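You operate a simulated robot arm through the tools that you are given. There is no shell and no other tool.

You run a simulated robot arm. Do the job below in one go: nothing can be reset, and whatever is moved stays where it is left.

Task
Wipe the flux off the locked blue stick, then release it into the green rack.
Fine: the blue pad goes back beside the grey rack; free the bolt, eject by the lever, hands clear of the slots; lay the lever back. What is to be rubbed or washed off counts as gone when no trace of it is left.

The check looks at the end state, three seconds after you hand in, the way a careful person would. Anything else that was tipped, shoved, dropped, spilled or broken makes it a failure.

Robot
A 6-joint arm with a two-finger parallel gripper, fixed in place. Base frame: the origin is on the floor under the middle of its stand, x ahead of it, y to its left, z up; the work surface is at about z = 0.56. Readings come in m, rad, newtons and seconds.
With the tool pointing down near the work surface it reaches from about 0.1 to 0.64 m from the base axis. Its first joint turns from -1.152 to 1.152 rad. Payload 2.9 kg.
Tool frame: the origin (TCP) lies between the finger pads and is the grasp point; the fingertips stand 0.03 m ahead of it; z points along the fingers, y is the line along which they close. Largest opening 0.11 m; finger width 0.02, thickness 0.01; the body of the gripper, 0.048 by 0.112 m, starts 0.055 m behind the TCP.
Orientation is told as [roll, pitch, yaw] about the base's x, y, z axes, in that order, counted from this pose: with the fingers straight down and closing along the base's y, the tool's x points along the base's -x, its y along +y and its z along -z.

Tools
- The arm moves only by the tool jog_arm. Its argument "commands" is a list of rows, each an object of numbers (a shift or turn left out is 0, a gripper value left out holds the last): "dx", "dy", "dz": the shift along the tool's x, y, z in m; "wx", "wy", "wz": the turn, a rotation vector about the tool's x, y, z in rad; "fingers": the opening, from 0 (shut) to 1 (fully open). In form: [{"dx": .., "dy": .., "dz": .., "wx": .., "wy": .., "wz": .., "fingers": ..}, ...]. A call has 1 to 20 rows; each row is the pose to reach, as a shift and turn from the pose commanded when the call began, along the tool's axes at that moment. Each row takes 0.2 s and may step no farther than 0.05 m and 0.15 rad from the row before; otherwise, or with a gripper value out of range, the whole call is refused. A pose out of reach is approached as far as the arm can. The call stops where the force on the tool passes 80 N (or 10 N more than at its start, if that is more) or the arm is blocked; 0.2 s more then pass. Each finger travels about 0.108 m/s and halts on what it meets, pressing with about 38 N; the grip force reading is that of the motor and also rises with nothing between the fingers. The clock runs only during rows and for 0.2 s after the last one: add rows that repeat a pose to give the fingers time. It gives the time, the measured TCP pose, the force on the tool (base axes), the opening and the grip force at its end, in the units of the frame above (readings bear some noise), with the torque about the TCP (base axes, N m) and any sound that the robot's microphone picked up.
- Cameras (640 x 400 px; columns grow to the right, rows downward): "scene" is fixed at [0.0672, 0.451, 1.3524]; the picture's right is [-0.72, -0.70, 0.00], its down [-0.59, 0.61, -0.53] and it looks along [0.37, -0.38, -0.85] (base axes); focal length 214 px, centre (320, 200). "wrist" rides on the gripper at [0.072, 0.017, -0.103] in the tool frame; the picture's right is [-0.23, 0.97, 0.00], its down [-0.76, -0.18, -0.62] and it looks along [-0.61, -0.14, 0.78] (tool axes); focal length 222 px, centre (320, 200). There is no depth. A picture from a camera that has moved, and an enlarged one, comes with that camera's place and axes in the base frame and with its lens.
- capture(camera): a new picture of that camera. It takes no simulated time.
- enlarge(camera, box): a new picture of the part [left, top, right, bottom] of that camera's present view, enlarged. It takes no simulated time.
- close_job(): hands the job in; it is judged then, once.

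Nothing tells you positions but the pictures and the camera data. Unless the task says otherwise, let go and move clear before handing in.

The tools are called after "Request:" as a command line: name --argument value ..., lists and objects as JSON in quotes. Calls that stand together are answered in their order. jog_arm: Moves the arm, as the interface text tells. Its arguments: {"type":"object","properties":{"commands":{"type":"array","items":{"type":"object","properties":{"dx":{"type":"number"},"dy":{"type":"number"},"dz":{"type":"number"},"wx":{"type":"number"},"wy":{"type":"number"},"wz":{"type":"number"},"fingers":{"type":"number"}}}}},"required":["commands"]} The other tools are called the same way: capture (camera) takes a picture; enlarge (camera, box) takes an enlarged picture of a part of a camera's view; close_job () hands the job in.

At the start:

```text
time_s: 0.0
position: [0.4942, 0.1311, 1.0404]
tcp_rot: [0.002, 0.0, 0.001]
ft_force: [-0.7, 0.6, -0.7]
moment: [0.01, -0.01, -0.03]
gripper_width: 0.1098
grasp_force: 0.1
```

scene: 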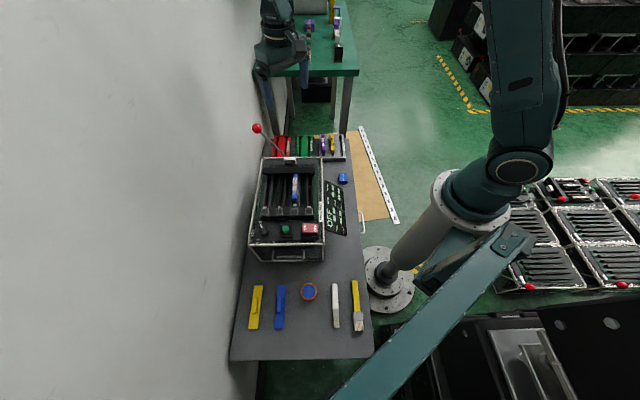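
wrist: 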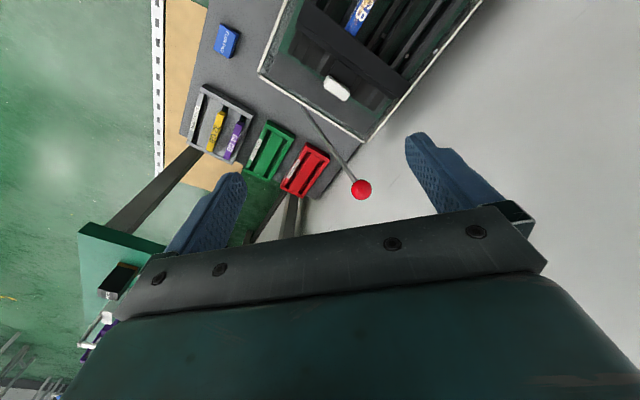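

I see a bench with a slotted machine (a tester box) holding a blue stick, a lever with a red ball, red/green/grey racks at the far end, a blue pad beside the grey rack, and some tools at the near end. I'll enlarge the views before doing anything.

Request:
enlarge --camera "scene" --box '[240, 120, 380, 210]'

Request:
enlarge --camera "scene" --box '[230, 190, 380, 360]'

Request:
enlarge --camera "wrist" --box '[180, 0, 500, 200]'

```text
4.44 times, centred on (310, 165) of scene
camera zoom: at [0.0672, 0.451, 1.3524], right [-0.72, -0.7, 0.0], down [-0.59, 0.61, -0.53], along [0.37, -0.38, -0.85], focal length 953 px, centre (364, 356)
```

zoom: 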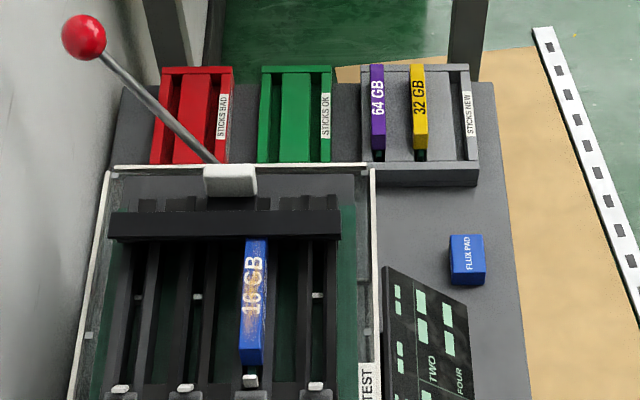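

```text
2.35 times, centred on (305, 275) of scene
camera zoom: at [0.0672, 0.451, 1.3524], right [-0.72, -0.7, 0.0], down [-0.59, 0.61, -0.53], along [0.37, -0.38, -0.85], focal length 505 px, centre (355, 24)
```

zoom: 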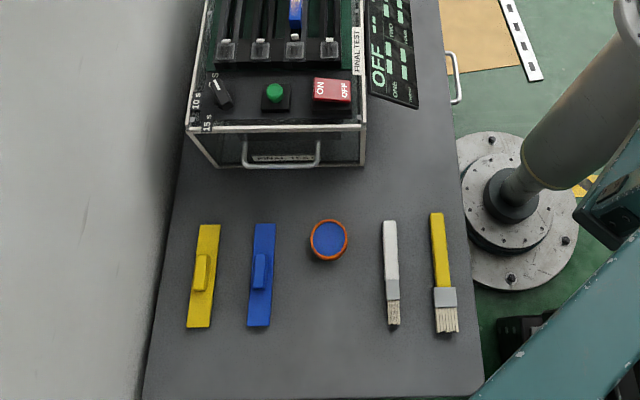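

```text
2.00 times, centred on (340, 100) of wrist
camera zoom: at [0.422, 0.1494, 1.1442], right [0.23, 0.97, 0.0], down [0.76, -0.18, 0.62], along [0.61, -0.14, -0.78], focal length 444 px, centre (280, 400)
```

zoom: 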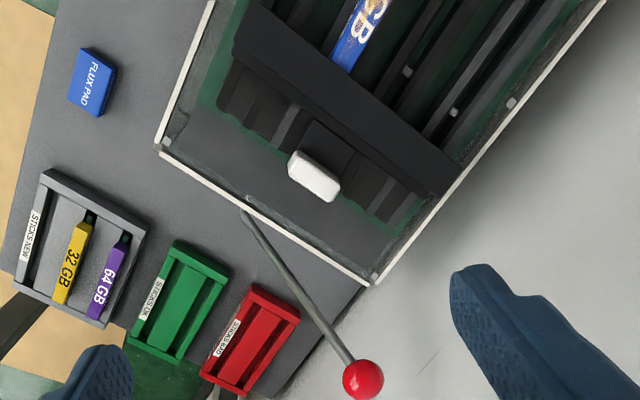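

The bench runs diagonally to the base frame. By my estimate the blue stick sits near (0.47, 0.18), the flux pad near (0.41, -0.05), and the green rack at the far reach. I'll turn the tool in line with the bench (yaw about -0.8) and bring the wrist camera around to look over the machine.

Request:
jog_arm --commands '[{"dx": 0.025, "dy": 0.0287, "dz": 0.0222, "wz": 0.133, "fingers": 1}, {"dx": 0.05, "dy": 0.0573, "dz": 0.0443, "wz": 0.267}, {"dx": 0.075, "dy": 0.086, "dz": 0.0665, "wz": 0.4}, {"dx": 0.1, "dy": 0.1147, "dz": 0.0887, "wz": 0.533}, {"dx": 0.125, "dy": 0.1433, "dz": 0.1108, "wz": 0.667}, {"dx": 0.15, "dy": 0.172, "dz": 0.133, "wz": 0.8}, {"dx": 0.15, "dy": 0.172, "dz": 0.133, "wz": 0.8}]'

Request:
capture --camera "wrist"

Request:
capture --camera "scene"

```text
time_s: 1.6
position: [0.3463, 0.3043, 0.9078]
tcp_rot: [0.002, -0.001, -0.801]
ft_force: [0.8, 0.3, -0.5]
moment: [0.01, 0.02, -0.01]
gripper_width: 0.1101
grasp_force: 0.0
```

```text
taken
camera wrist: at [0.3067, 0.3693, 1.0105], right [0.86, 0.51, 0.0], down [0.4, -0.67, 0.62], along [0.32, -0.53, -0.78], focal length 222 px, centre (320, 200)
```

wrist: 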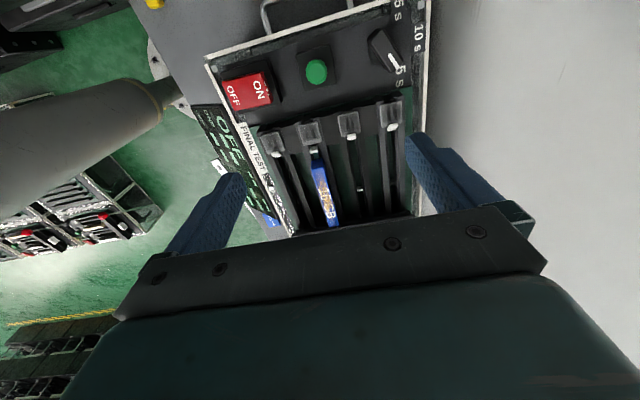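

```text
taken
```

scene: 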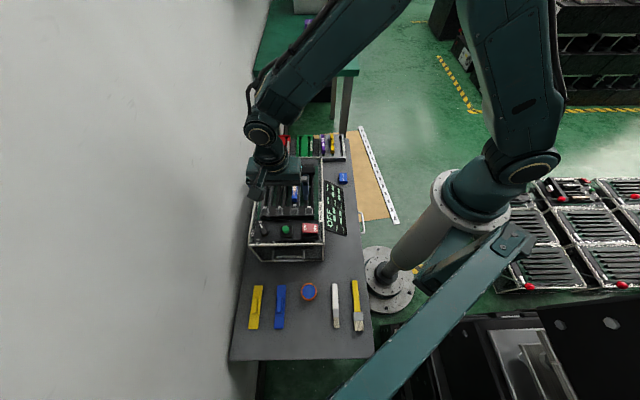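

The wrist view shows four slots, with a white bolt tab at the near end of each, the console (OFF/ON switch, green button, dial) and the status panel. I'll zoom in on the slots, the bolts and the panel.

Request:
enlarge --camera "wrist" --box '[230, 80, 430, 240]'

Request:
enlarge --camera "wrist" --box '[280, 110, 380, 230]'

Request:
enlarge --camera "scene" --box '[240, 170, 360, 260]'

```text
2.50 times, centred on (330, 160) of wrist
camera zoom: at [0.3067, 0.3693, 1.0105], right [0.86, 0.51, 0.0], down [0.4, -0.67, 0.62], along [0.32, -0.53, -0.78], focal length 555 px, centre (295, 300)
```

zoom: 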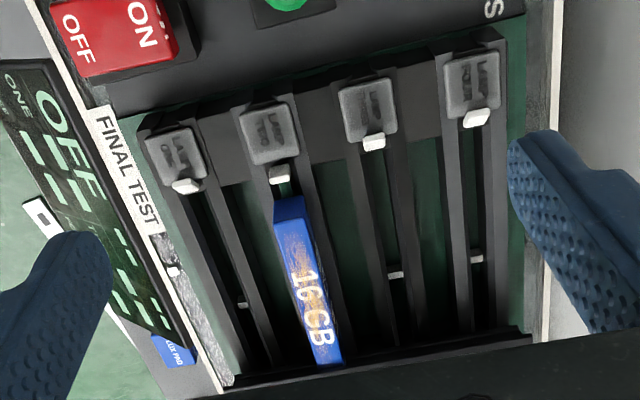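

```text
3.33 times, centred on (330, 170) of wrist
camera zoom: at [0.3067, 0.3693, 1.0105], right [0.86, 0.51, 0.0], down [0.4, -0.67, 0.62], along [0.32, -0.53, -0.78], focal length 740 px, centre (287, 300)
```

zoom: 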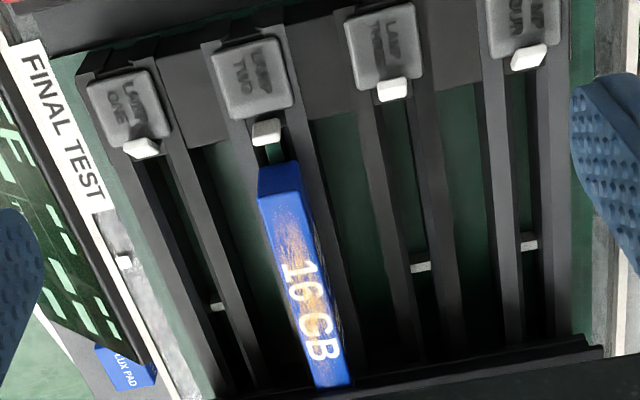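

```text
4.44 times, centred on (300, 215) of scene
camera zoom: at [0.0672, 0.451, 1.3524], right [-0.72, -0.7, 0.0], down [-0.59, 0.61, -0.53], along [0.37, -0.38, -0.85], focal length 953 px, centre (409, 133)
```

zoom: 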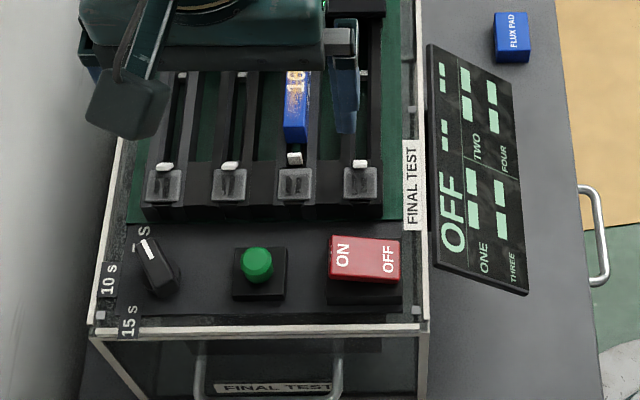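

The stick carries brownish flux and sits in slot two; the small white tabs lie at the near ends of the slots. Next I'll bring the camera over the far end to check the lever, the white block and the racks.

Request:
jog_arm --commands '[{"dx": -0.0468, "dy": -0.002, "dz": 0.001, "wz": -0.133}, {"dx": -0.0937, "dy": -0.004, "dz": 0.003, "wz": -0.267}, {"dx": -0.1405, "dy": -0.006, "dz": 0.004, "wz": -0.4}, {"dx": -0.1873, "dy": -0.008, "dz": 0.005, "wz": -0.533}, {"dx": -0.2342, "dy": -0.01, "dz": 0.007, "wz": -0.667}, {"dx": -0.281, "dy": -0.012, "dz": 0.008, "wz": -0.8}]'

Request:
capture --camera "wrist"

Request:
enlarge --camera "wrist" --box '[240, 0, 480, 150]'

Request:
enlarge --camera "wrist" --box '[60, 60, 260, 220]'

```text
time_s: 3.0
position: [0.5339, 0.093, 0.9024]
tcp_rot: [0.0, 0.0, 0.002]
ft_force: [-1.1, 0.4, -0.3]
moment: [-0.02, 0.0, -0.02]
gripper_width: 0.1099
grasp_force: 0.1
```

```text
taken
camera wrist: at [0.4602, 0.1105, 1.0047], right [0.23, 0.97, 0.0], down [0.76, -0.18, 0.62], along [0.61, -0.14, -0.78], focal length 222 px, centre (320, 200)
```

wrist: 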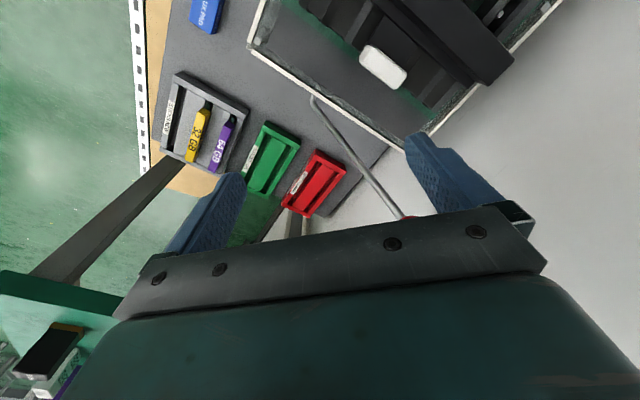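

```text
2.67 times, centred on (360, 75) of wrist
camera zoom: at [0.4602, 0.1105, 1.0047], right [0.23, 0.97, 0.0], down [0.76, -0.18, 0.62], along [0.61, -0.14, -0.78], focal length 592 px, centre (213, 533)
```

zoom: 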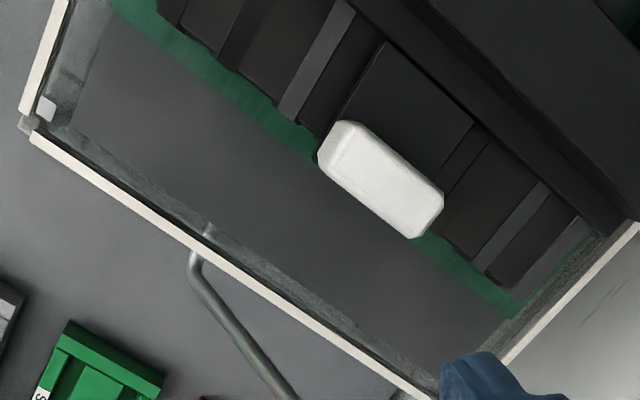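

```text
2.50 times, centred on (160, 140) of wrist
camera zoom: at [0.4602, 0.1105, 1.0047], right [0.23, 0.97, 0.0], down [0.76, -0.18, 0.62], along [0.61, -0.14, -0.78], focal length 555 px, centre (720, 350)
```

zoom: 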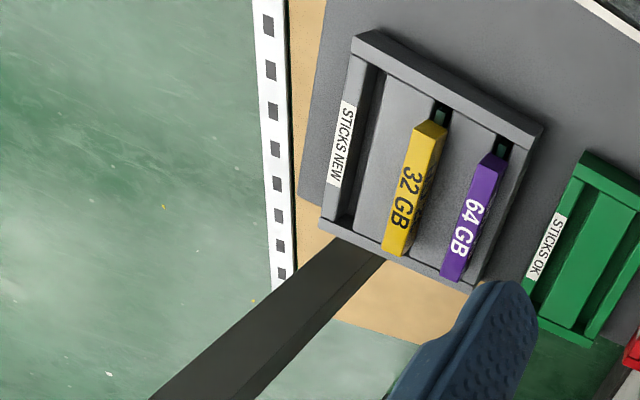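

The white block reads as a handle on a dark sliding plate under the black crossbar, probably the bolt. The lever goes through the machine's far wall. I'll look from the robot's side to judge heights and see how the bolt, bar and lever fit together.

Request:
jog_arm --commands '[{"dx": 0.029, "dy": -0.002, "dz": 0.004, "wz": -0.128}, {"dx": 0.058, "dy": -0.004, "dz": 0.007, "wz": -0.257}, {"dx": 0.087, "dy": -0.006, "dz": 0.011, "wz": -0.385}, {"dx": 0.116, "dy": -0.009, "dz": 0.015, "wz": -0.513}, {"dx": 0.145, "dy": -0.011, "dz": 0.018, "wz": -0.642}, {"dx": 0.174, "dy": -0.013, "dz": 0.022, "wz": -0.77}]'

Request:
capture --camera "wrist"

Request:
enlarge --camera "wrist" --box '[200, 0, 480, 210]'

Request:
capture --camera "scene"

```text
time_s: 4.4
position: [0.3605, 0.0807, 0.8777]
tcp_rot: [0.001, -0.002, 0.773]
ft_force: [-0.2, 0.3, -0.5]
moment: [0.0, 0.01, -0.01]
gripper_width: 0.1101
grasp_force: 0.2
```

```text
taken
camera wrist: at [0.2952, 0.0432, 0.9794], right [-0.52, 0.86, 0.0], down [0.67, 0.4, 0.62], along [0.53, 0.32, -0.78], focal length 222 px, centre (320, 200)
```

wrist: 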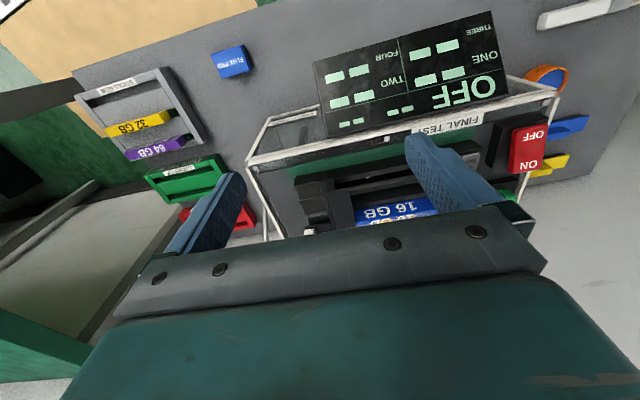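

```text
1.90 times, centred on (340, 105) of wrist
camera zoom: at [0.2952, 0.0432, 0.9794], right [-0.52, 0.86, 0.0], down [0.67, 0.4, 0.62], along [0.53, 0.32, -0.78], focal length 423 px, centre (282, 381)
```

zoom: 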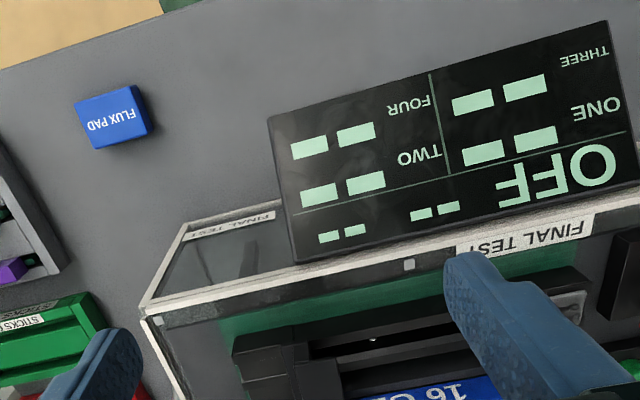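

```text
taken
```

scene: 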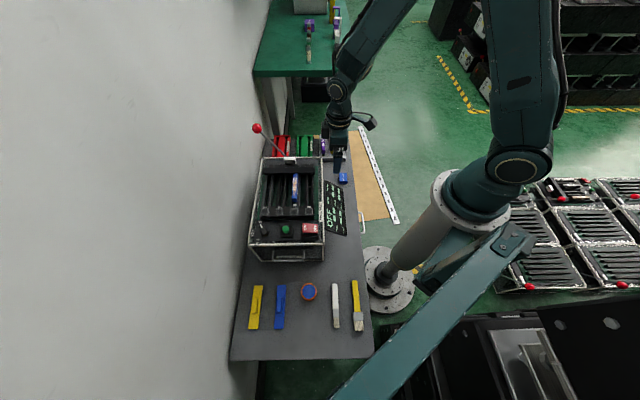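

The machine is a raised box roughly 0.16 to 0.2 m tall. I'll go over the bolt and lever with the camera in line with the bench for a closer look.

Request:
jog_arm --commands '[{"dx": -0.0134, "dy": -0.006, "dz": -0.015, "wz": 0.143}, {"dx": -0.0269, "dy": -0.012, "dz": -0.02, "wz": 0.286}, {"dx": -0.0403, "dy": -0.018, "dz": -0.025, "wz": 0.429}, {"dx": -0.0537, "dy": -0.0241, "dz": -0.025, "wz": 0.572}, {"dx": -0.0671, "dy": -0.0301, "dz": -0.025, "wz": 0.715}, {"dx": -0.0806, "dy": -0.0361, "dz": -0.025, "wz": 0.858}, {"dx": -0.094, "dy": -0.0421, "dz": -0.025, "wz": 1.001}, {"dx": -0.1074, "dy": -0.0481, "dz": -0.025, "wz": 1.144}, {"dx": -0.1208, "dy": -0.0542, "dz": -0.025, "wz": 1.287}, {"dx": -0.1343, "dy": -0.0602, "dz": -0.025, "wz": 1.43}, {"dx": -0.1477, "dy": -0.0662, "dz": -0.025, "wz": 1.573}]'

Request:
capture --camera "wrist"

Request:
enlarge --camera "wrist" --box '[180, 0, 500, 200]'

```text
time_s: 6.8
position: [0.5102, 0.1346, 0.9027]
tcp_rot: [-0.001, 0.0, -0.806]
ft_force: [-0.6, 0.0, -0.3]
moment: [-0.03, -0.03, -0.01]
gripper_width: 0.1101
grasp_force: 0.2
```

```text
taken
camera wrist: at [0.4717, 0.2002, 1.0069], right [0.86, 0.51, 0.0], down [0.4, -0.67, 0.62], along [0.32, -0.54, -0.78], focal length 222 px, centre (320, 200)
```

wrist: 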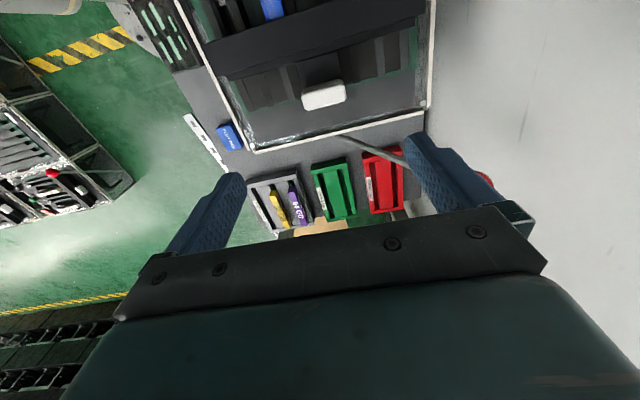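

```text
2.00 times, centred on (340, 100) of wrist
camera zoom: at [0.4717, 0.2002, 1.0069], right [0.86, 0.51, 0.0], down [0.4, -0.67, 0.62], along [0.32, -0.54, -0.78], focal length 444 px, centre (280, 400)
```

zoom: 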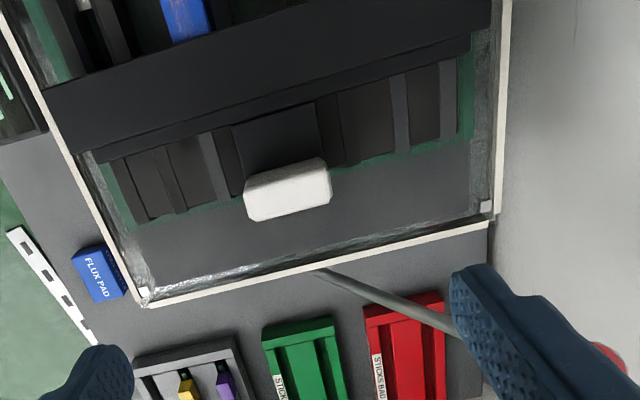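

The wrist view shows the black bar bridging the slots, with the white handle on its far side. I'll get a flatter view from the robot side by turning and tilting the tool, to see how the bar and lever are built.

Request:
jog_arm --commands '[{"dx": -0.0014, "dy": -0.0205, "dz": -0.01, "wz": -0.1433}, {"dx": -0.0029, "dy": -0.0411, "dz": -0.0173, "wz": -0.2865}, {"dx": -0.0043, "dy": -0.0616, "dz": -0.0173, "wz": -0.4298}, {"dx": -0.0058, "dy": -0.0822, "dz": -0.0173, "wz": -0.5731}, {"dx": -0.0072, "dy": -0.1027, "dz": -0.0173, "wz": -0.7164}, {"dx": -0.0087, "dy": -0.1233, "dz": -0.0173, "wz": -0.8596}, {"dx": -0.0101, "dy": -0.1438, "dz": -0.0173, "wz": -1.0029}, {"dx": -0.0116, "dy": -0.1644, "dz": -0.0173, "wz": -1.1462}, {"dx": -0.013, "dy": -0.1849, "dz": -0.0173, "wz": -1.2895}, {"dx": -0.0145, "dy": -0.2055, "dz": -0.0173, "wz": -1.4327}, {"dx": -0.0159, "dy": -0.226, "dz": -0.0173, "wz": -1.576}]'

Request:
jog_arm --commands '[{"dz": 0.02, "wy": -0.14}, {"dz": 0.04, "wy": -0.28}, {"dz": 0.06, "wy": -0.42}, {"dz": 0.08, "wy": -0.56}, {"dz": 0.1, "wy": -0.7}]'

Request:
capture --camera "wrist"

Request:
enlarge --camera "wrist" --box '[180, 0, 500, 210]'

```text
time_s: 9.2
position: [0.3594, -0.0332, 0.9212]
tcp_rot: [0.001, 0.002, 0.775]
ft_force: [0.4, 0.0, -1.2]
moment: [0.01, -0.03, 0.03]
gripper_width: 0.1099
grasp_force: 0.0
```

```text
time_s: 10.4
position: [0.3592, -0.0318, 0.8199]
tcp_rot: [-0.002, -0.703, 0.773]
ft_force: [0.3, 0.5, -0.3]
moment: [-0.01, -0.01, -0.04]
gripper_width: 0.11
grasp_force: 0.1
```

```text
taken
camera wrist: at [0.2599, -0.104, 0.8516], right [-0.55, 0.82, 0.15], down [0.25, 0.0, 0.97], along [0.79, 0.57, -0.21], focal length 222 px, centre (320, 200)
```

wrist: 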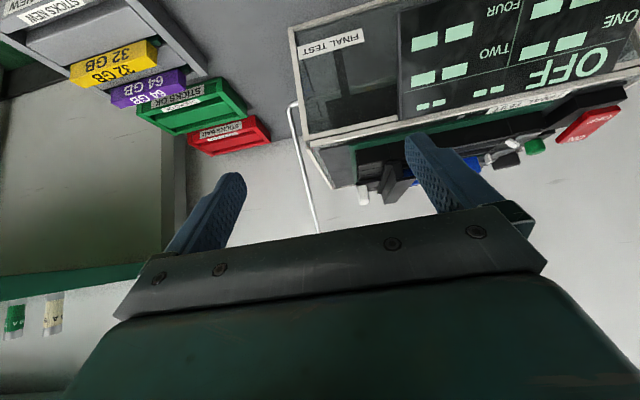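

```text
1.90 times, centred on (340, 105) of wrist
camera zoom: at [0.2599, -0.104, 0.8516], right [-0.55, 0.82, 0.15], down [0.25, 0.0, 0.97], along [0.79, 0.57, -0.21], focal length 423 px, centre (282, 381)
```

zoom: 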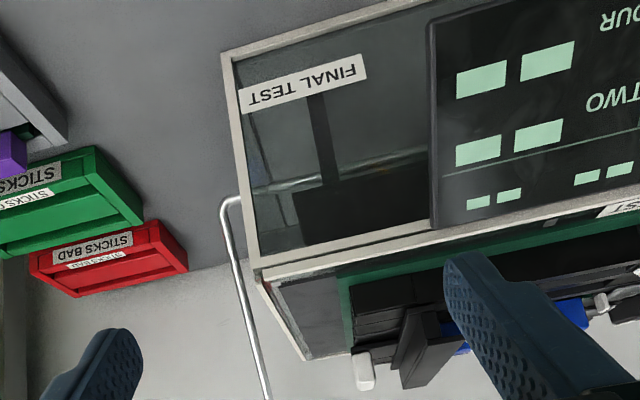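

The flatter view (upside-down) shows the lever crank coming out of the far wall on a shaft along the box. The black bar is a tilted plate over the slots, with the white handle behind it. I'll slide sideways to centre that mechanism.

Request:
jog_arm --commands '[{"dx": -0.01, "dy": 0.04, "dz": -0.012}, {"dx": -0.02, "dy": 0.08, "dz": -0.023}]'

Request:
enlarge --camera "wrist" --box '[220, 60, 460, 210]'

Request:
enlarge --camera "wrist" --box '[280, 110, 420, 210]'

```text
time_s: 11.0
position: [0.3314, 0.0143, 0.8439]
tcp_rot: [-0.001, -0.7, 0.772]
ft_force: [0.2, -0.1, 0.4]
moment: [0.01, 0.0, 0.0]
gripper_width: 0.1099
grasp_force: 0.1
out of reach, approached as far as the arm can: row 2
```

```text
2.67 times, centred on (340, 135) of wrist
camera zoom: at [0.231, -0.0574, 0.8745], right [-0.56, 0.82, 0.15], down [0.25, 0.0, 0.97], along [0.79, 0.57, -0.21], focal length 592 px, centre (267, 373)
```

zoom: 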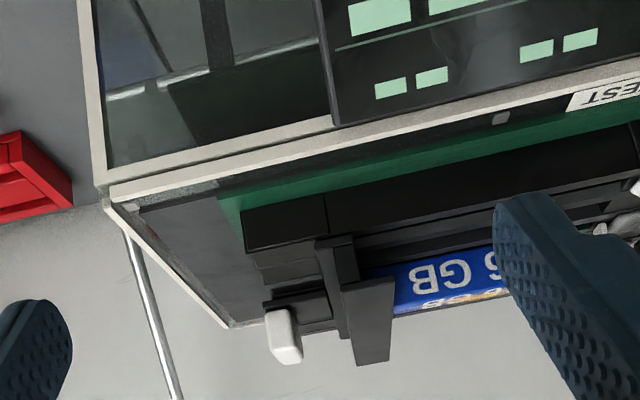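

```text
4.00 times, centred on (350, 160) of wrist
camera zoom: at [0.231, -0.0574, 0.8745], right [-0.56, 0.82, 0.15], down [0.25, 0.0, 0.97], along [0.79, 0.57, -0.21], focal length 888 px, centre (200, 360)
```

zoom: 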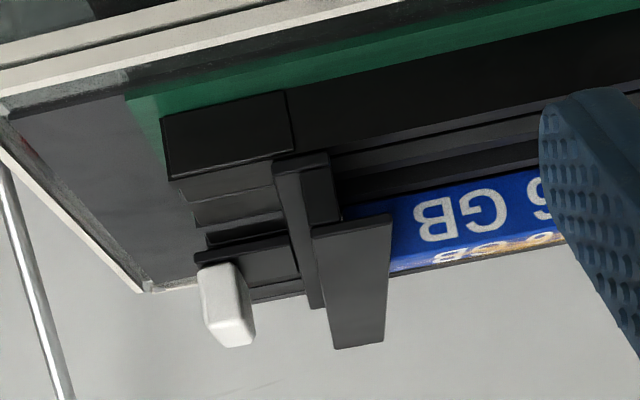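

The side view makes it clearer: the stick stands proud of its rails, flux on top (and a bit over the upper edge), and a black cross-bar with the white handle blocks its far end. I'll straighten the tool, then look from the near end toward the bar.

Request:
jog_arm --commands '[{"dx": -0.0103, "dz": -0.0122, "wy": 0.14}, {"dx": -0.0206, "dz": -0.0245, "wy": 0.28}, {"dx": -0.0309, "dz": -0.0367, "wy": 0.42}, {"dx": -0.0412, "dz": -0.049, "wy": 0.56}, {"dx": -0.0515, "dz": -0.0612, "wy": 0.7}]'

```text
time_s: 12.2
position: [0.33, 0.0132, 0.9254]
tcp_rot: [0.001, 0.002, 0.77]
ft_force: [0.5, 0.2, 0.1]
moment: [-0.01, -0.04, 0.01]
gripper_width: 0.1101
grasp_force: 0.1
```

Request:
jog_arm --commands '[{"dx": -0.0197, "dy": 0.0161, "dz": -0.01, "wz": 0.1427}, {"dx": -0.0394, "dy": 0.0322, "dz": -0.02, "wz": 0.2855}, {"dx": -0.059, "dy": 0.0484, "dz": -0.02, "wz": 0.4282}, {"dx": -0.0787, "dy": 0.0645, "dz": -0.02, "wz": 0.5709}, {"dx": -0.0984, "dy": 0.0806, "dz": -0.02, "wz": 0.7136}, {"dx": -0.1181, "dy": 0.0967, "dz": -0.02, "wz": 0.8564}, {"dx": -0.1378, "dy": 0.1128, "dz": -0.02, "wz": 0.9991}, {"dx": -0.1575, "dy": 0.1289, "dz": -0.02, "wz": 1.1418}, {"dx": -0.1771, "dy": 0.1451, "dz": -0.02, "wz": 1.2845}, {"dx": -0.1968, "dy": 0.1612, "dz": -0.02, "wz": 1.4273}, {"dx": -0.2165, "dy": 0.1773, "dz": -0.02, "wz": 1.57}]'

Request:
jog_arm --commands '[{"dz": 0.01, "wy": -0.14}, {"dz": 0.03, "wy": -0.28}, {"dz": 0.05, "wy": -0.42}, {"dz": 0.065, "wy": -0.56}, {"dz": 0.075, "wy": -0.7}]'

Request:
capture --camera "wrist"

Request:
enlarge --camera "wrist" --box '[220, 0, 460, 210]'

```text
time_s: 14.6
position: [0.3613, 0.2918, 0.9464]
tcp_rot: [0.0, 0.0, -0.801]
ft_force: [0.3, 0.6, -0.2]
moment: [-0.03, 0.01, 0.0]
gripper_width: 0.1099
grasp_force: 0.0
```

```text
time_s: 15.8
position: [0.3613, 0.2941, 0.8709]
tcp_rot: [-0.001, -0.701, -0.799]
ft_force: [-1.0, 0.7, -0.6]
moment: [-0.01, 0.01, -0.02]
gripper_width: 0.1103
grasp_force: 0.0
```

```text
taken
camera wrist: at [0.2873, 0.3947, 0.9022], right [0.82, 0.56, 0.15], down [0.0, -0.25, 0.97], along [0.58, -0.79, -0.2], focal length 222 px, centre (320, 200)
```

wrist: 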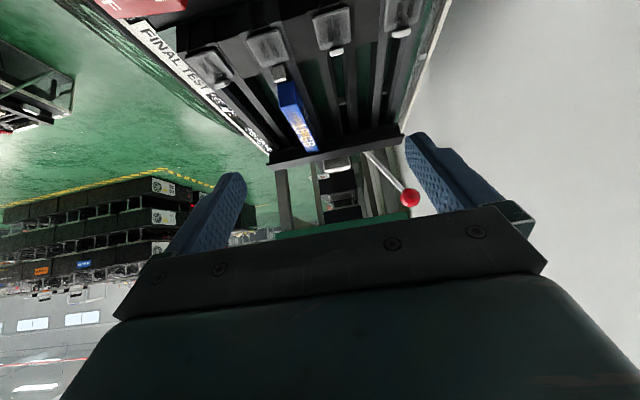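

```text
1.90 times, centred on (340, 105) of wrist
camera zoom: at [0.2873, 0.3947, 0.9022], right [0.82, 0.56, 0.15], down [0.0, -0.25, 0.97], along [0.58, -0.79, -0.2], focal length 423 px, centre (282, 381)
```

zoom: 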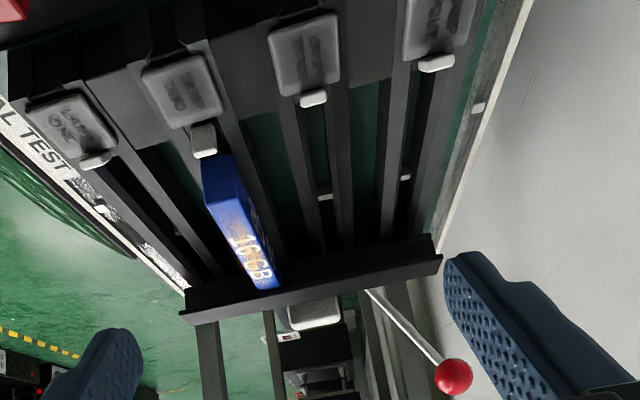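

I'll zoom in closely on the bar, the stick and the bolt handle from here.

Request:
enlarge --camera "wrist" --box '[260, 60, 420, 180]'

Request:
enlarge --camera "wrist" --box '[255, 30, 335, 100]'

Request:
enlarge --camera "scene" --box '[500, 170, 640, 300]'

```text
3.33 times, centred on (340, 120) of wrist
camera zoom: at [0.2873, 0.3947, 0.9022], right [0.82, 0.56, 0.15], down [0.0, -0.25, 0.97], along [0.58, -0.79, -0.2], focal length 740 px, centre (253, 467)
```

zoom: 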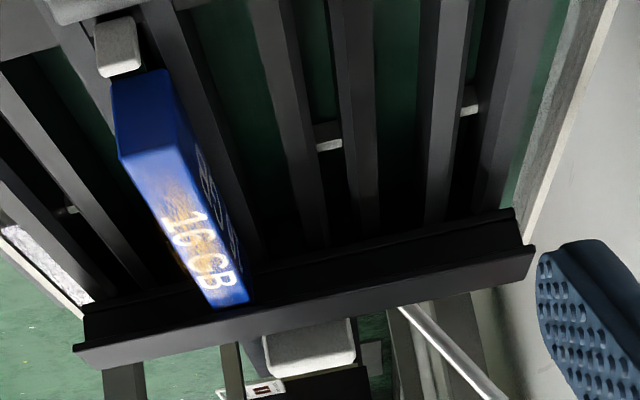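

```text
5.71 times, centred on (295, 65) of wrist
camera zoom: at [0.2873, 0.3947, 0.9022], right [0.82, 0.56, 0.15], down [0.0, -0.25, 0.97], along [0.58, -0.79, -0.2], focal length 1269 px, centre (463, 971)
```

zoom: 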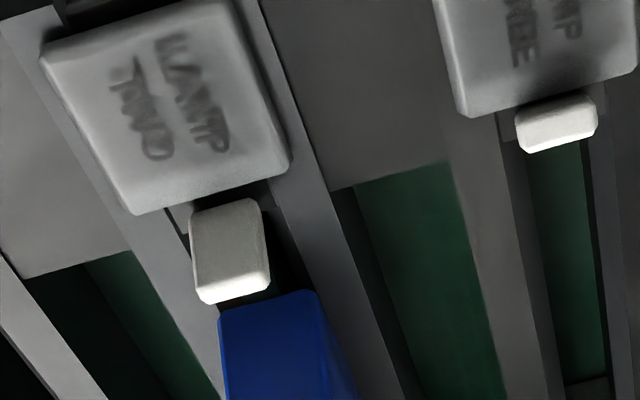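

```text
3.08 times, centred on (570, 235) of scene
camera zoom: at [0.0672, 0.451, 1.3524], right [-0.72, -0.7, 0.0], down [-0.59, 0.61, -0.53], along [0.37, -0.38, -0.85], focal length 660 px, centre (-449, 92)
```

zoom: 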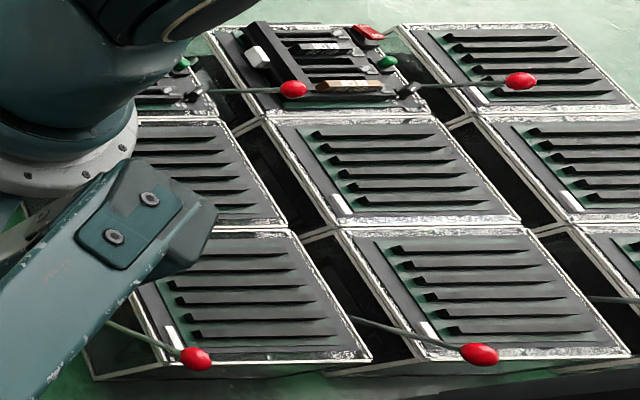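

The picture is now fairly consistent. The stick top is at about z 0.778, running from F about 0.36 to 0.46 in bench coordinates, and its far end meets a crossbar with an overhanging flange. The white handle (z about 0.765–0.795) sits behind it. I'll straighten the tool and look straight down at the stick to see how far the flux reaches.

Request:
jog_arm --commands '[{"dx": -0.0077, "dz": -0.0092, "wy": 0.14}, {"dx": -0.0155, "dz": -0.0184, "wy": 0.28}, {"dx": -0.0232, "dz": -0.0275, "wy": 0.42}, {"dx": -0.031, "dz": -0.0367, "wy": 0.56}, {"dx": -0.0387, "dz": -0.0459, "wy": 0.7}]'

Request:
jog_arm --commands '[{"dx": -0.036, "dy": -0.0096}, {"dx": -0.072, "dy": -0.0192, "dz": 0.01}, {"dx": -0.108, "dy": -0.0289, "dz": 0.03}, {"dx": -0.1445, "dy": -0.0385, "dz": 0.05}]'

Request:
capture --camera "wrist"

Request:
enlarge --camera "wrist" --box '[240, 0, 400, 110]'

```text
time_s: 17.0
position: [0.3619, 0.2945, 0.9296]
tcp_rot: [0.0, 0.0, -0.796]
ft_force: [0.3, -0.4, 0.4]
moment: [0.0, 0.02, 0.01]
gripper_width: 0.1101
grasp_force: 0.1
```

```text
time_s: 18.0
position: [0.4356, 0.1649, 0.8801]
tcp_rot: [0.0, -0.002, -0.796]
ft_force: [-0.4, -0.4, 0.4]
moment: [0.03, 0.03, 0.0]
gripper_width: 0.1101
grasp_force: 0.0
```

```text
taken
camera wrist: at [0.3956, 0.2297, 0.9834], right [0.85, 0.52, 0.0], down [0.41, -0.67, 0.62], along [0.32, -0.53, -0.78], focal length 222 px, centre (320, 200)
```

wrist: 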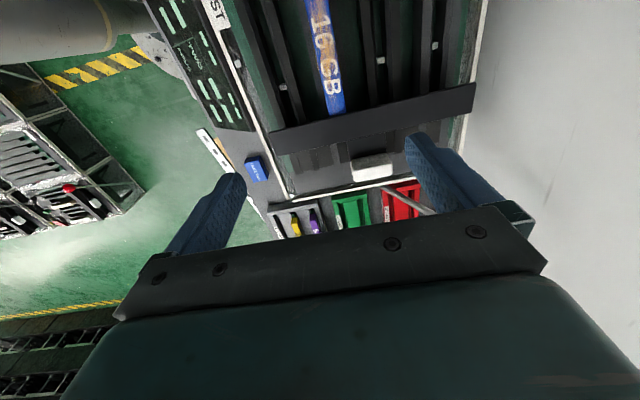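

```text
3.64 times, centred on (320, 55) of wrist
camera zoom: at [0.3956, 0.2297, 0.9834], right [0.85, 0.52, 0.0], down [0.41, -0.67, 0.62], along [0.32, -0.53, -0.78], focal length 808 px, centre (320, 727)
```

zoom: 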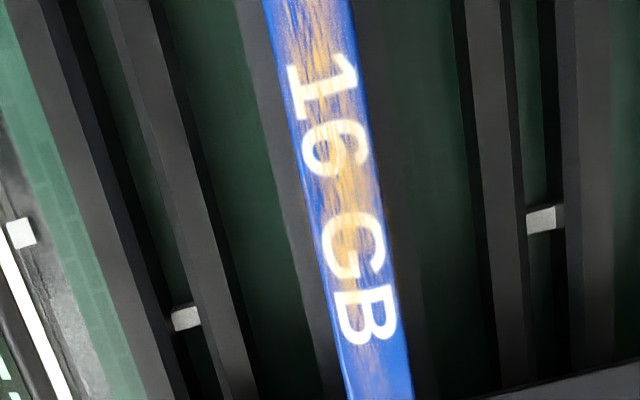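

The flux streaks cover most of the stick's top, roughly F 0.37 to 0.44, clear of the bar's flange (F about 0.453). Now I'll go over the flux pad to locate it precisely for the grasp.

Request:
jog_arm --commands '[{"dx": -0.0276, "dy": -0.0338}, {"dx": -0.0552, "dy": -0.0676}, {"dx": -0.0828, "dy": -0.1014}, {"dx": -0.1104, "dy": -0.1352}, {"dx": -0.138, "dy": -0.169, "dz": 0.02}, {"dx": -0.138, "dy": -0.169, "dz": 0.06}, {"dx": -0.138, "dy": -0.169, "dz": 0.1}]'

Request:
capture --camera "wrist"

Request:
enlarge --camera "wrist" --box '[240, 20, 480, 170]'

Request:
enlarge --camera "scene" --box '[290, 120, 390, 200]'

```text
time_s: 19.6
position: [0.4123, -0.0514, 0.7785]
tcp_rot: [0.0, -0.003, -0.797]
ft_force: [-0.4, 0.0, -1.0]
moment: [0.03, -0.01, 0.0]
gripper_width: 0.1101
grasp_force: 0.0
```

```text
taken
camera wrist: at [0.3729, 0.0133, 0.8808], right [0.86, 0.52, 0.0], down [0.4, -0.67, 0.62], along [0.32, -0.53, -0.78], focal length 222 px, centre (320, 200)
```

wrist: 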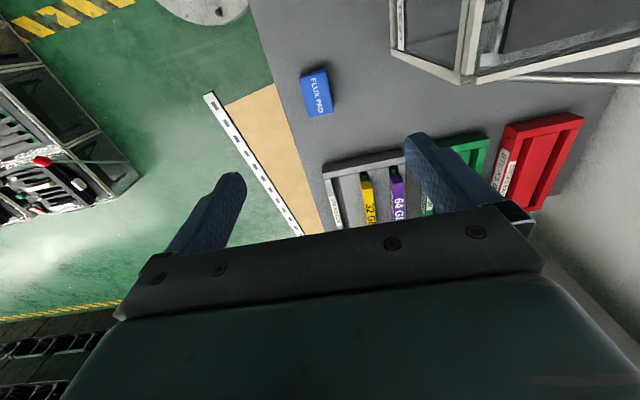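

```text
2.67 times, centred on (360, 95) of wrist
camera zoom: at [0.3729, 0.0133, 0.8808], right [0.86, 0.52, 0.0], down [0.4, -0.67, 0.62], along [0.32, -0.53, -0.78], focal length 592 px, centre (213, 480)
```

zoom: 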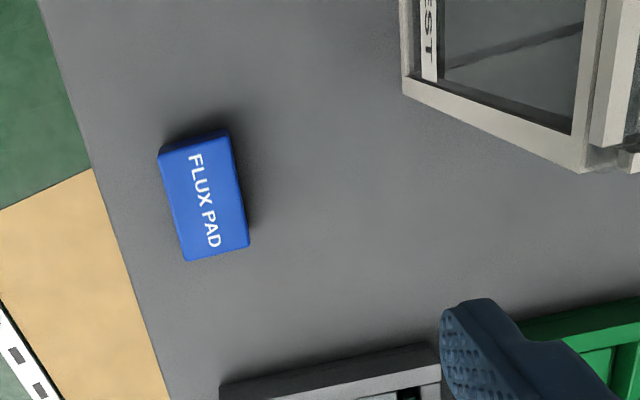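

```text
5.00 times, centred on (340, 160) of scene
camera zoom: at [0.0672, 0.451, 1.3524], right [-0.72, -0.7, 0.0], down [-0.59, 0.61, -0.53], along [0.37, -0.38, -0.85], focal length 1072 px, centre (220, 400)
```

zoom: 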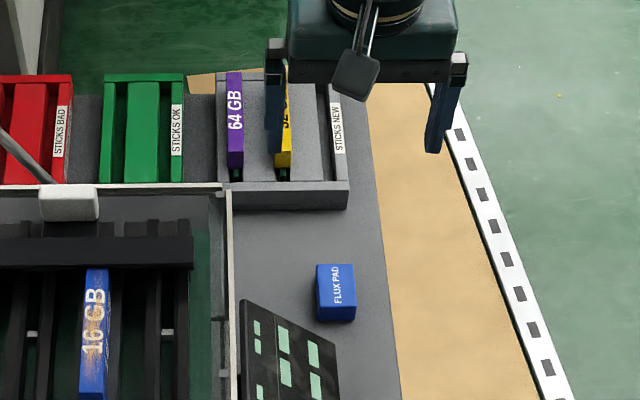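

The pad is axis-aligned with the bench, about 0.031 × 0.046 × 0.03 m, centred at (0.407, -0.049) with its top near z 0.59. I'll descend with the fingers part open and stop with the tips about 14 mm above the bench.

Request:
jog_arm --commands '[{"dx": 0.0057, "dy": -0.002, "dz": 0.04, "fingers": 0.6}, {"dx": 0.0057, "dy": -0.002, "dz": 0.085}, {"dx": 0.0057, "dy": -0.002, "dz": 0.125}]'

Request:
capture --camera "wrist"

Request:
enlarge --camera "scene" --box '[310, 130, 380, 200]'

```text
time_s: 20.4
position: [0.4051, -0.0488, 0.6539]
tcp_rot: [0.001, -0.002, -0.795]
ft_force: [0.0, 0.0, 0.1]
moment: [-0.03, -0.02, -0.01]
gripper_width: 0.0661
grasp_force: 0.1
```

```text
taken
camera wrist: at [0.3657, 0.0163, 0.7568], right [0.86, 0.52, 0.0], down [0.4, -0.67, 0.62], along [0.32, -0.53, -0.78], focal length 222 px, centre (320, 200)
```

wrist: 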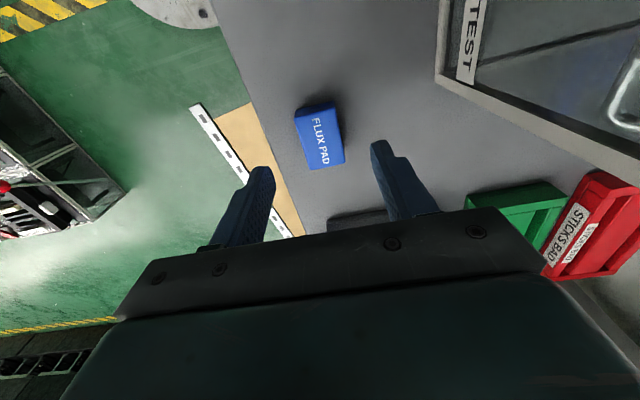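

```text
5.71 times, centred on (345, 165) of scene
camera zoom: at [0.0672, 0.451, 1.3524], right [-0.72, -0.7, 0.0], down [-0.59, 0.61, -0.53], along [0.37, -0.38, -0.85], focal length 1226 px, centre (177, 400)
```

zoom: 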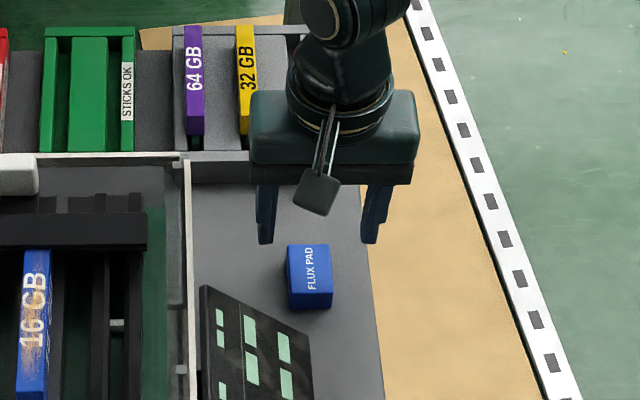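

The fingers straddle the pad well. I'll descend the last 54 mm (tips about 10 mm above the bench) and close.

Request:
jog_arm --commands '[{"dz": 0.03}, {"dz": 0.0535}, {"dz": 0.0535, "fingers": 0.0}, {"dz": 0.0535, "fingers": 0.0}, {"dz": 0.0535, "fingers": 0.0}, {"dz": 0.0535, "fingers": 0.0}]'

Request:
capture --camera "wrist"

Request:
enlarge --camera "scene" --box '[310, 130, 380, 200]'

```text
time_s: 21.8
position: [0.4046, -0.05, 0.5983]
tcp_rot: [0.001, 0.0, -0.798]
ft_force: [0.1, -0.7, -0.1]
moment: [0.01, 0.01, -0.03]
gripper_width: 0.032
grasp_force: 38.0
```

```text
taken
camera wrist: at [0.3655, 0.0146, 0.702], right [0.86, 0.52, 0.0], down [0.41, -0.67, 0.62], along [0.32, -0.53, -0.78], focal length 222 px, centre (320, 200)
```

wrist: 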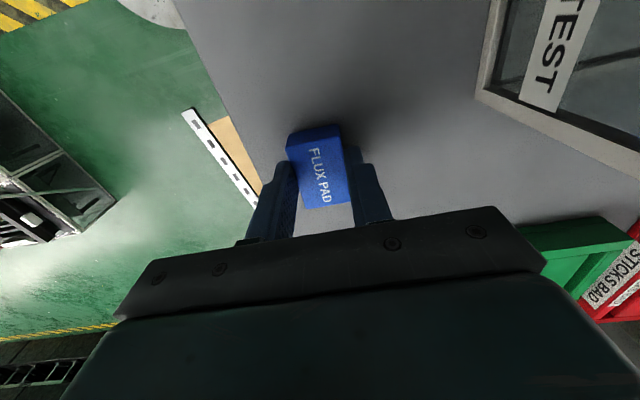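

```text
5.71 times, centred on (345, 165) of scene
camera zoom: at [0.0672, 0.451, 1.3524], right [-0.72, -0.7, 0.0], down [-0.59, 0.61, -0.53], along [0.37, -0.38, -0.85], focal length 1226 px, centre (177, 400)
```

zoom: 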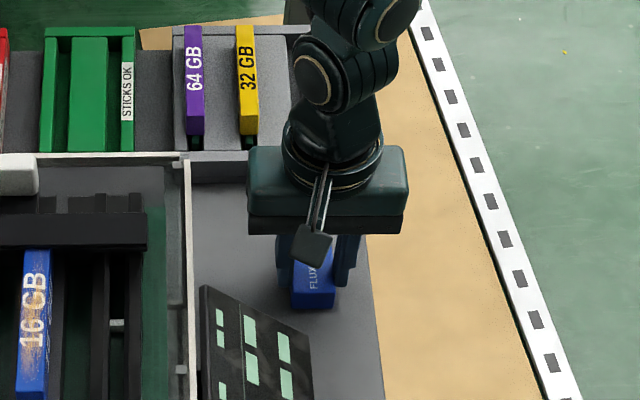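

The pad is gripped at 32 mm with 38 N. I'll lift it straight up, then carry it across, well above the bar, to hover over the stick.

Request:
jog_arm --commands '[{"dz": -0.03}, {"dz": -0.075}, {"dz": -0.12}, {"dz": -0.165}, {"dz": -0.21}, {"dz": -0.255}, {"dz": -0.28}]'

Request:
jog_arm --commands '[{"dx": 0.0316, "dy": 0.0316}, {"dx": 0.0631, "dy": 0.0631}, {"dx": 0.0947, "dy": 0.0947}, {"dx": 0.1263, "dy": 0.1262}, {"dx": 0.1578, "dy": 0.1578}, {"dx": 0.1894, "dy": 0.1893}, {"dx": 0.1894, "dy": 0.1893}]'

Request:
capture --camera "wrist"

Request:
enlarge --camera "wrist" --box '[240, 60, 440, 210]'

Request:
enlarge --camera "scene" --box '[250, 140, 350, 230]'

```text
time_s: 23.4
position: [0.4055, -0.0518, 0.882]
tcp_rot: [0.0, 0.0, -0.798]
ft_force: [-0.5, 0.2, -0.1]
moment: [0.01, -0.03, 0.0]
gripper_width: 0.0322
grasp_force: 38.1
```

```text
time_s: 25.0
position: [0.4073, 0.2183, 0.8816]
tcp_rot: [0.0, 0.001, -0.797]
ft_force: [0.0, 0.4, -0.6]
moment: [0.02, 0.02, 0.0]
gripper_width: 0.0321
grasp_force: 38.4
```

```text
taken
camera wrist: at [0.3685, 0.2831, 0.9844], right [0.86, 0.52, 0.0], down [0.4, -0.67, 0.62], along [0.32, -0.53, -0.78], focal length 222 px, centre (320, 200)
```

wrist: 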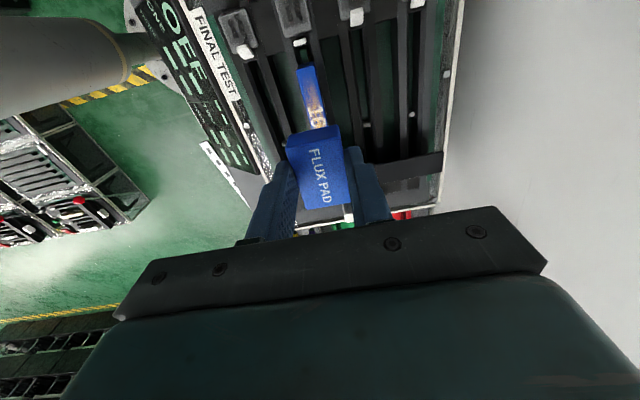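

```text
2.67 times, centred on (340, 135) of wrist
camera zoom: at [0.3685, 0.2831, 0.9844], right [0.86, 0.52, 0.0], down [0.4, -0.67, 0.62], along [0.32, -0.53, -0.78], focal length 592 px, centre (267, 373)
```

zoom: 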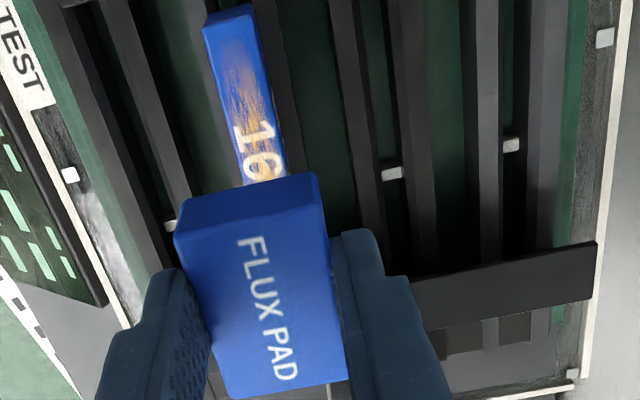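

```text
4.44 times, centred on (300, 185) of scene
camera zoom: at [0.0672, 0.451, 1.3524], right [-0.72, -0.7, 0.0], down [-0.59, 0.61, -0.53], along [0.37, -0.38, -0.85], focal length 953 px, centre (409, 267)
```

zoom: 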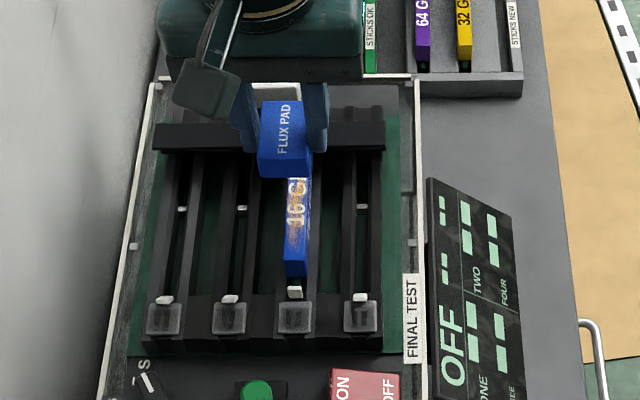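

The pad hovers over the stick, correctly aligned at R about -0.082. The flux runs from just past the near edge to about the "B". I'll lower carefully and watch the force for contact.

Request:
jog_arm --commands '[{"dz": 0.03}, {"dz": 0.05}, {"dz": 0.055}]'

Request:
jog_arm --commands '[{"dz": 0.002}, {"dz": 0.004}]'

Request:
jog_arm --commands '[{"dz": 0.002}, {"dz": 0.003}]'

```text
time_s: 25.8
position: [0.4076, 0.2168, 0.827]
tcp_rot: [0.0, -0.001, -0.797]
ft_force: [-0.1, 0.2, -1.0]
moment: [0.0, -0.01, 0.03]
gripper_width: 0.0321
grasp_force: 37.6
```

```text
time_s: 26.4
position: [0.4079, 0.2175, 0.8229]
tcp_rot: [0.0, 0.0, -0.797]
ft_force: [-4.1, -2.3, 12.9]
moment: [-0.14, 0.08, -0.04]
gripper_width: 0.0318
grasp_force: 37.7
```

```text
time_s: 27.0
position: [0.4088, 0.2173, 0.8242]
tcp_rot: [0.005, -0.002, -0.797]
ft_force: [-10.6, -8.3, 53.6]
moment: [-0.39, 0.46, 0.01]
gripper_width: 0.0321
grasp_force: 38.2
```

Contact came at about z 0.824, and I've pressed harder than needed. I'll ease off to a light pressure and check.

Request:
jog_arm --commands '[{"dz": -0.002}, {"dz": -0.003}]'

Request:
enlarge --camera "wrist" --box '[240, 60, 440, 210]'

Request:
enlarge --camera "scene" --box '[260, 150, 340, 220]'

```text
time_s: 27.6
position: [0.409, 0.2175, 0.823]
tcp_rot: [0.005, -0.002, -0.796]
ft_force: [-0.1, -2.5, 30.7]
moment: [-0.16, -0.02, -0.04]
gripper_width: 0.032
grasp_force: 38.7
```

```text
2.67 times, centred on (340, 135) of wrist
camera zoom: at [0.3695, 0.2829, 0.9259], right [0.86, 0.52, 0.01], down [0.4, -0.67, 0.62], along [0.33, -0.53, -0.78], focal length 592 px, centre (267, 373)
```

zoom: 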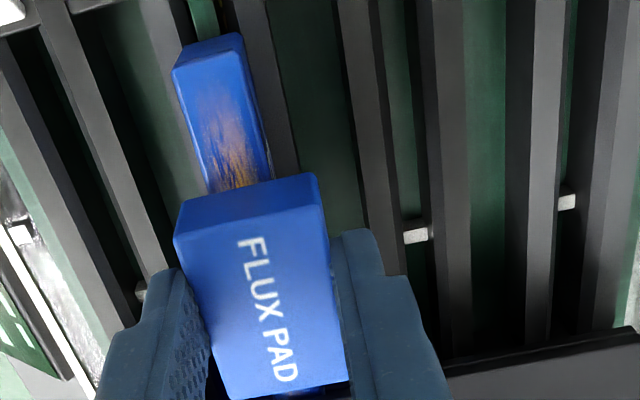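

```text
5.71 times, centred on (300, 185) of scene
camera zoom: at [0.0668, 0.4507, 1.3526], right [-0.72, -0.7, 0.0], down [-0.59, 0.61, -0.53], along [0.37, -0.38, -0.85], focal length 1226 px, centre (434, 286)
```

zoom: 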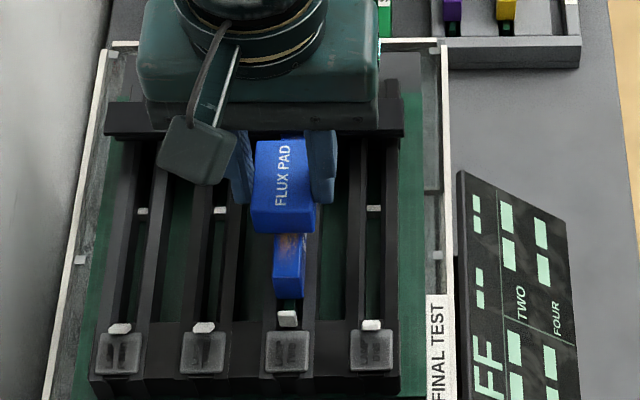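

The pad is in contact and the near part of the flux is still visible. I'll rub along the stick with short strokes, staying short of the bar flange on one end and the white tab on the other.

Request:
jog_arm --commands '[{"dz": -0.001}, {"dx": 0.01, "dz": -0.001}, {"dx": 0.02, "dz": -0.001}, {"dx": 0.026, "dz": -0.001}, {"dx": 0.015, "dz": -0.001}, {"dx": 0.003, "dz": -0.001}, {"dx": -0.009, "dz": -0.001}, {"dx": -0.019, "dz": -0.001}, {"dx": -0.009, "dz": -0.001}, {"dx": 0.003, "dz": -0.001}]'

Request:
enlarge --camera "wrist" --box '[240, 60, 440, 210]'

```text
time_s: 29.8
position: [0.4062, 0.2195, 0.8236]
tcp_rot: [0.0, -0.003, -0.799]
ft_force: [7.1, -6.8, 11.4]
moment: [-0.18, -0.28, -0.04]
gripper_width: 0.0319
grasp_force: 37.5
```

```text
2.67 times, centred on (340, 135) of wrist
camera zoom: at [0.3671, 0.2836, 0.9256], right [0.86, 0.52, 0.0], down [0.4, -0.67, 0.62], along [0.32, -0.54, -0.78], focal length 592 px, centre (267, 373)
```

zoom: 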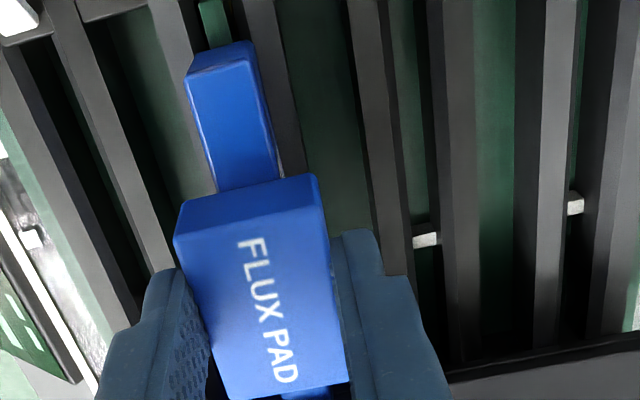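

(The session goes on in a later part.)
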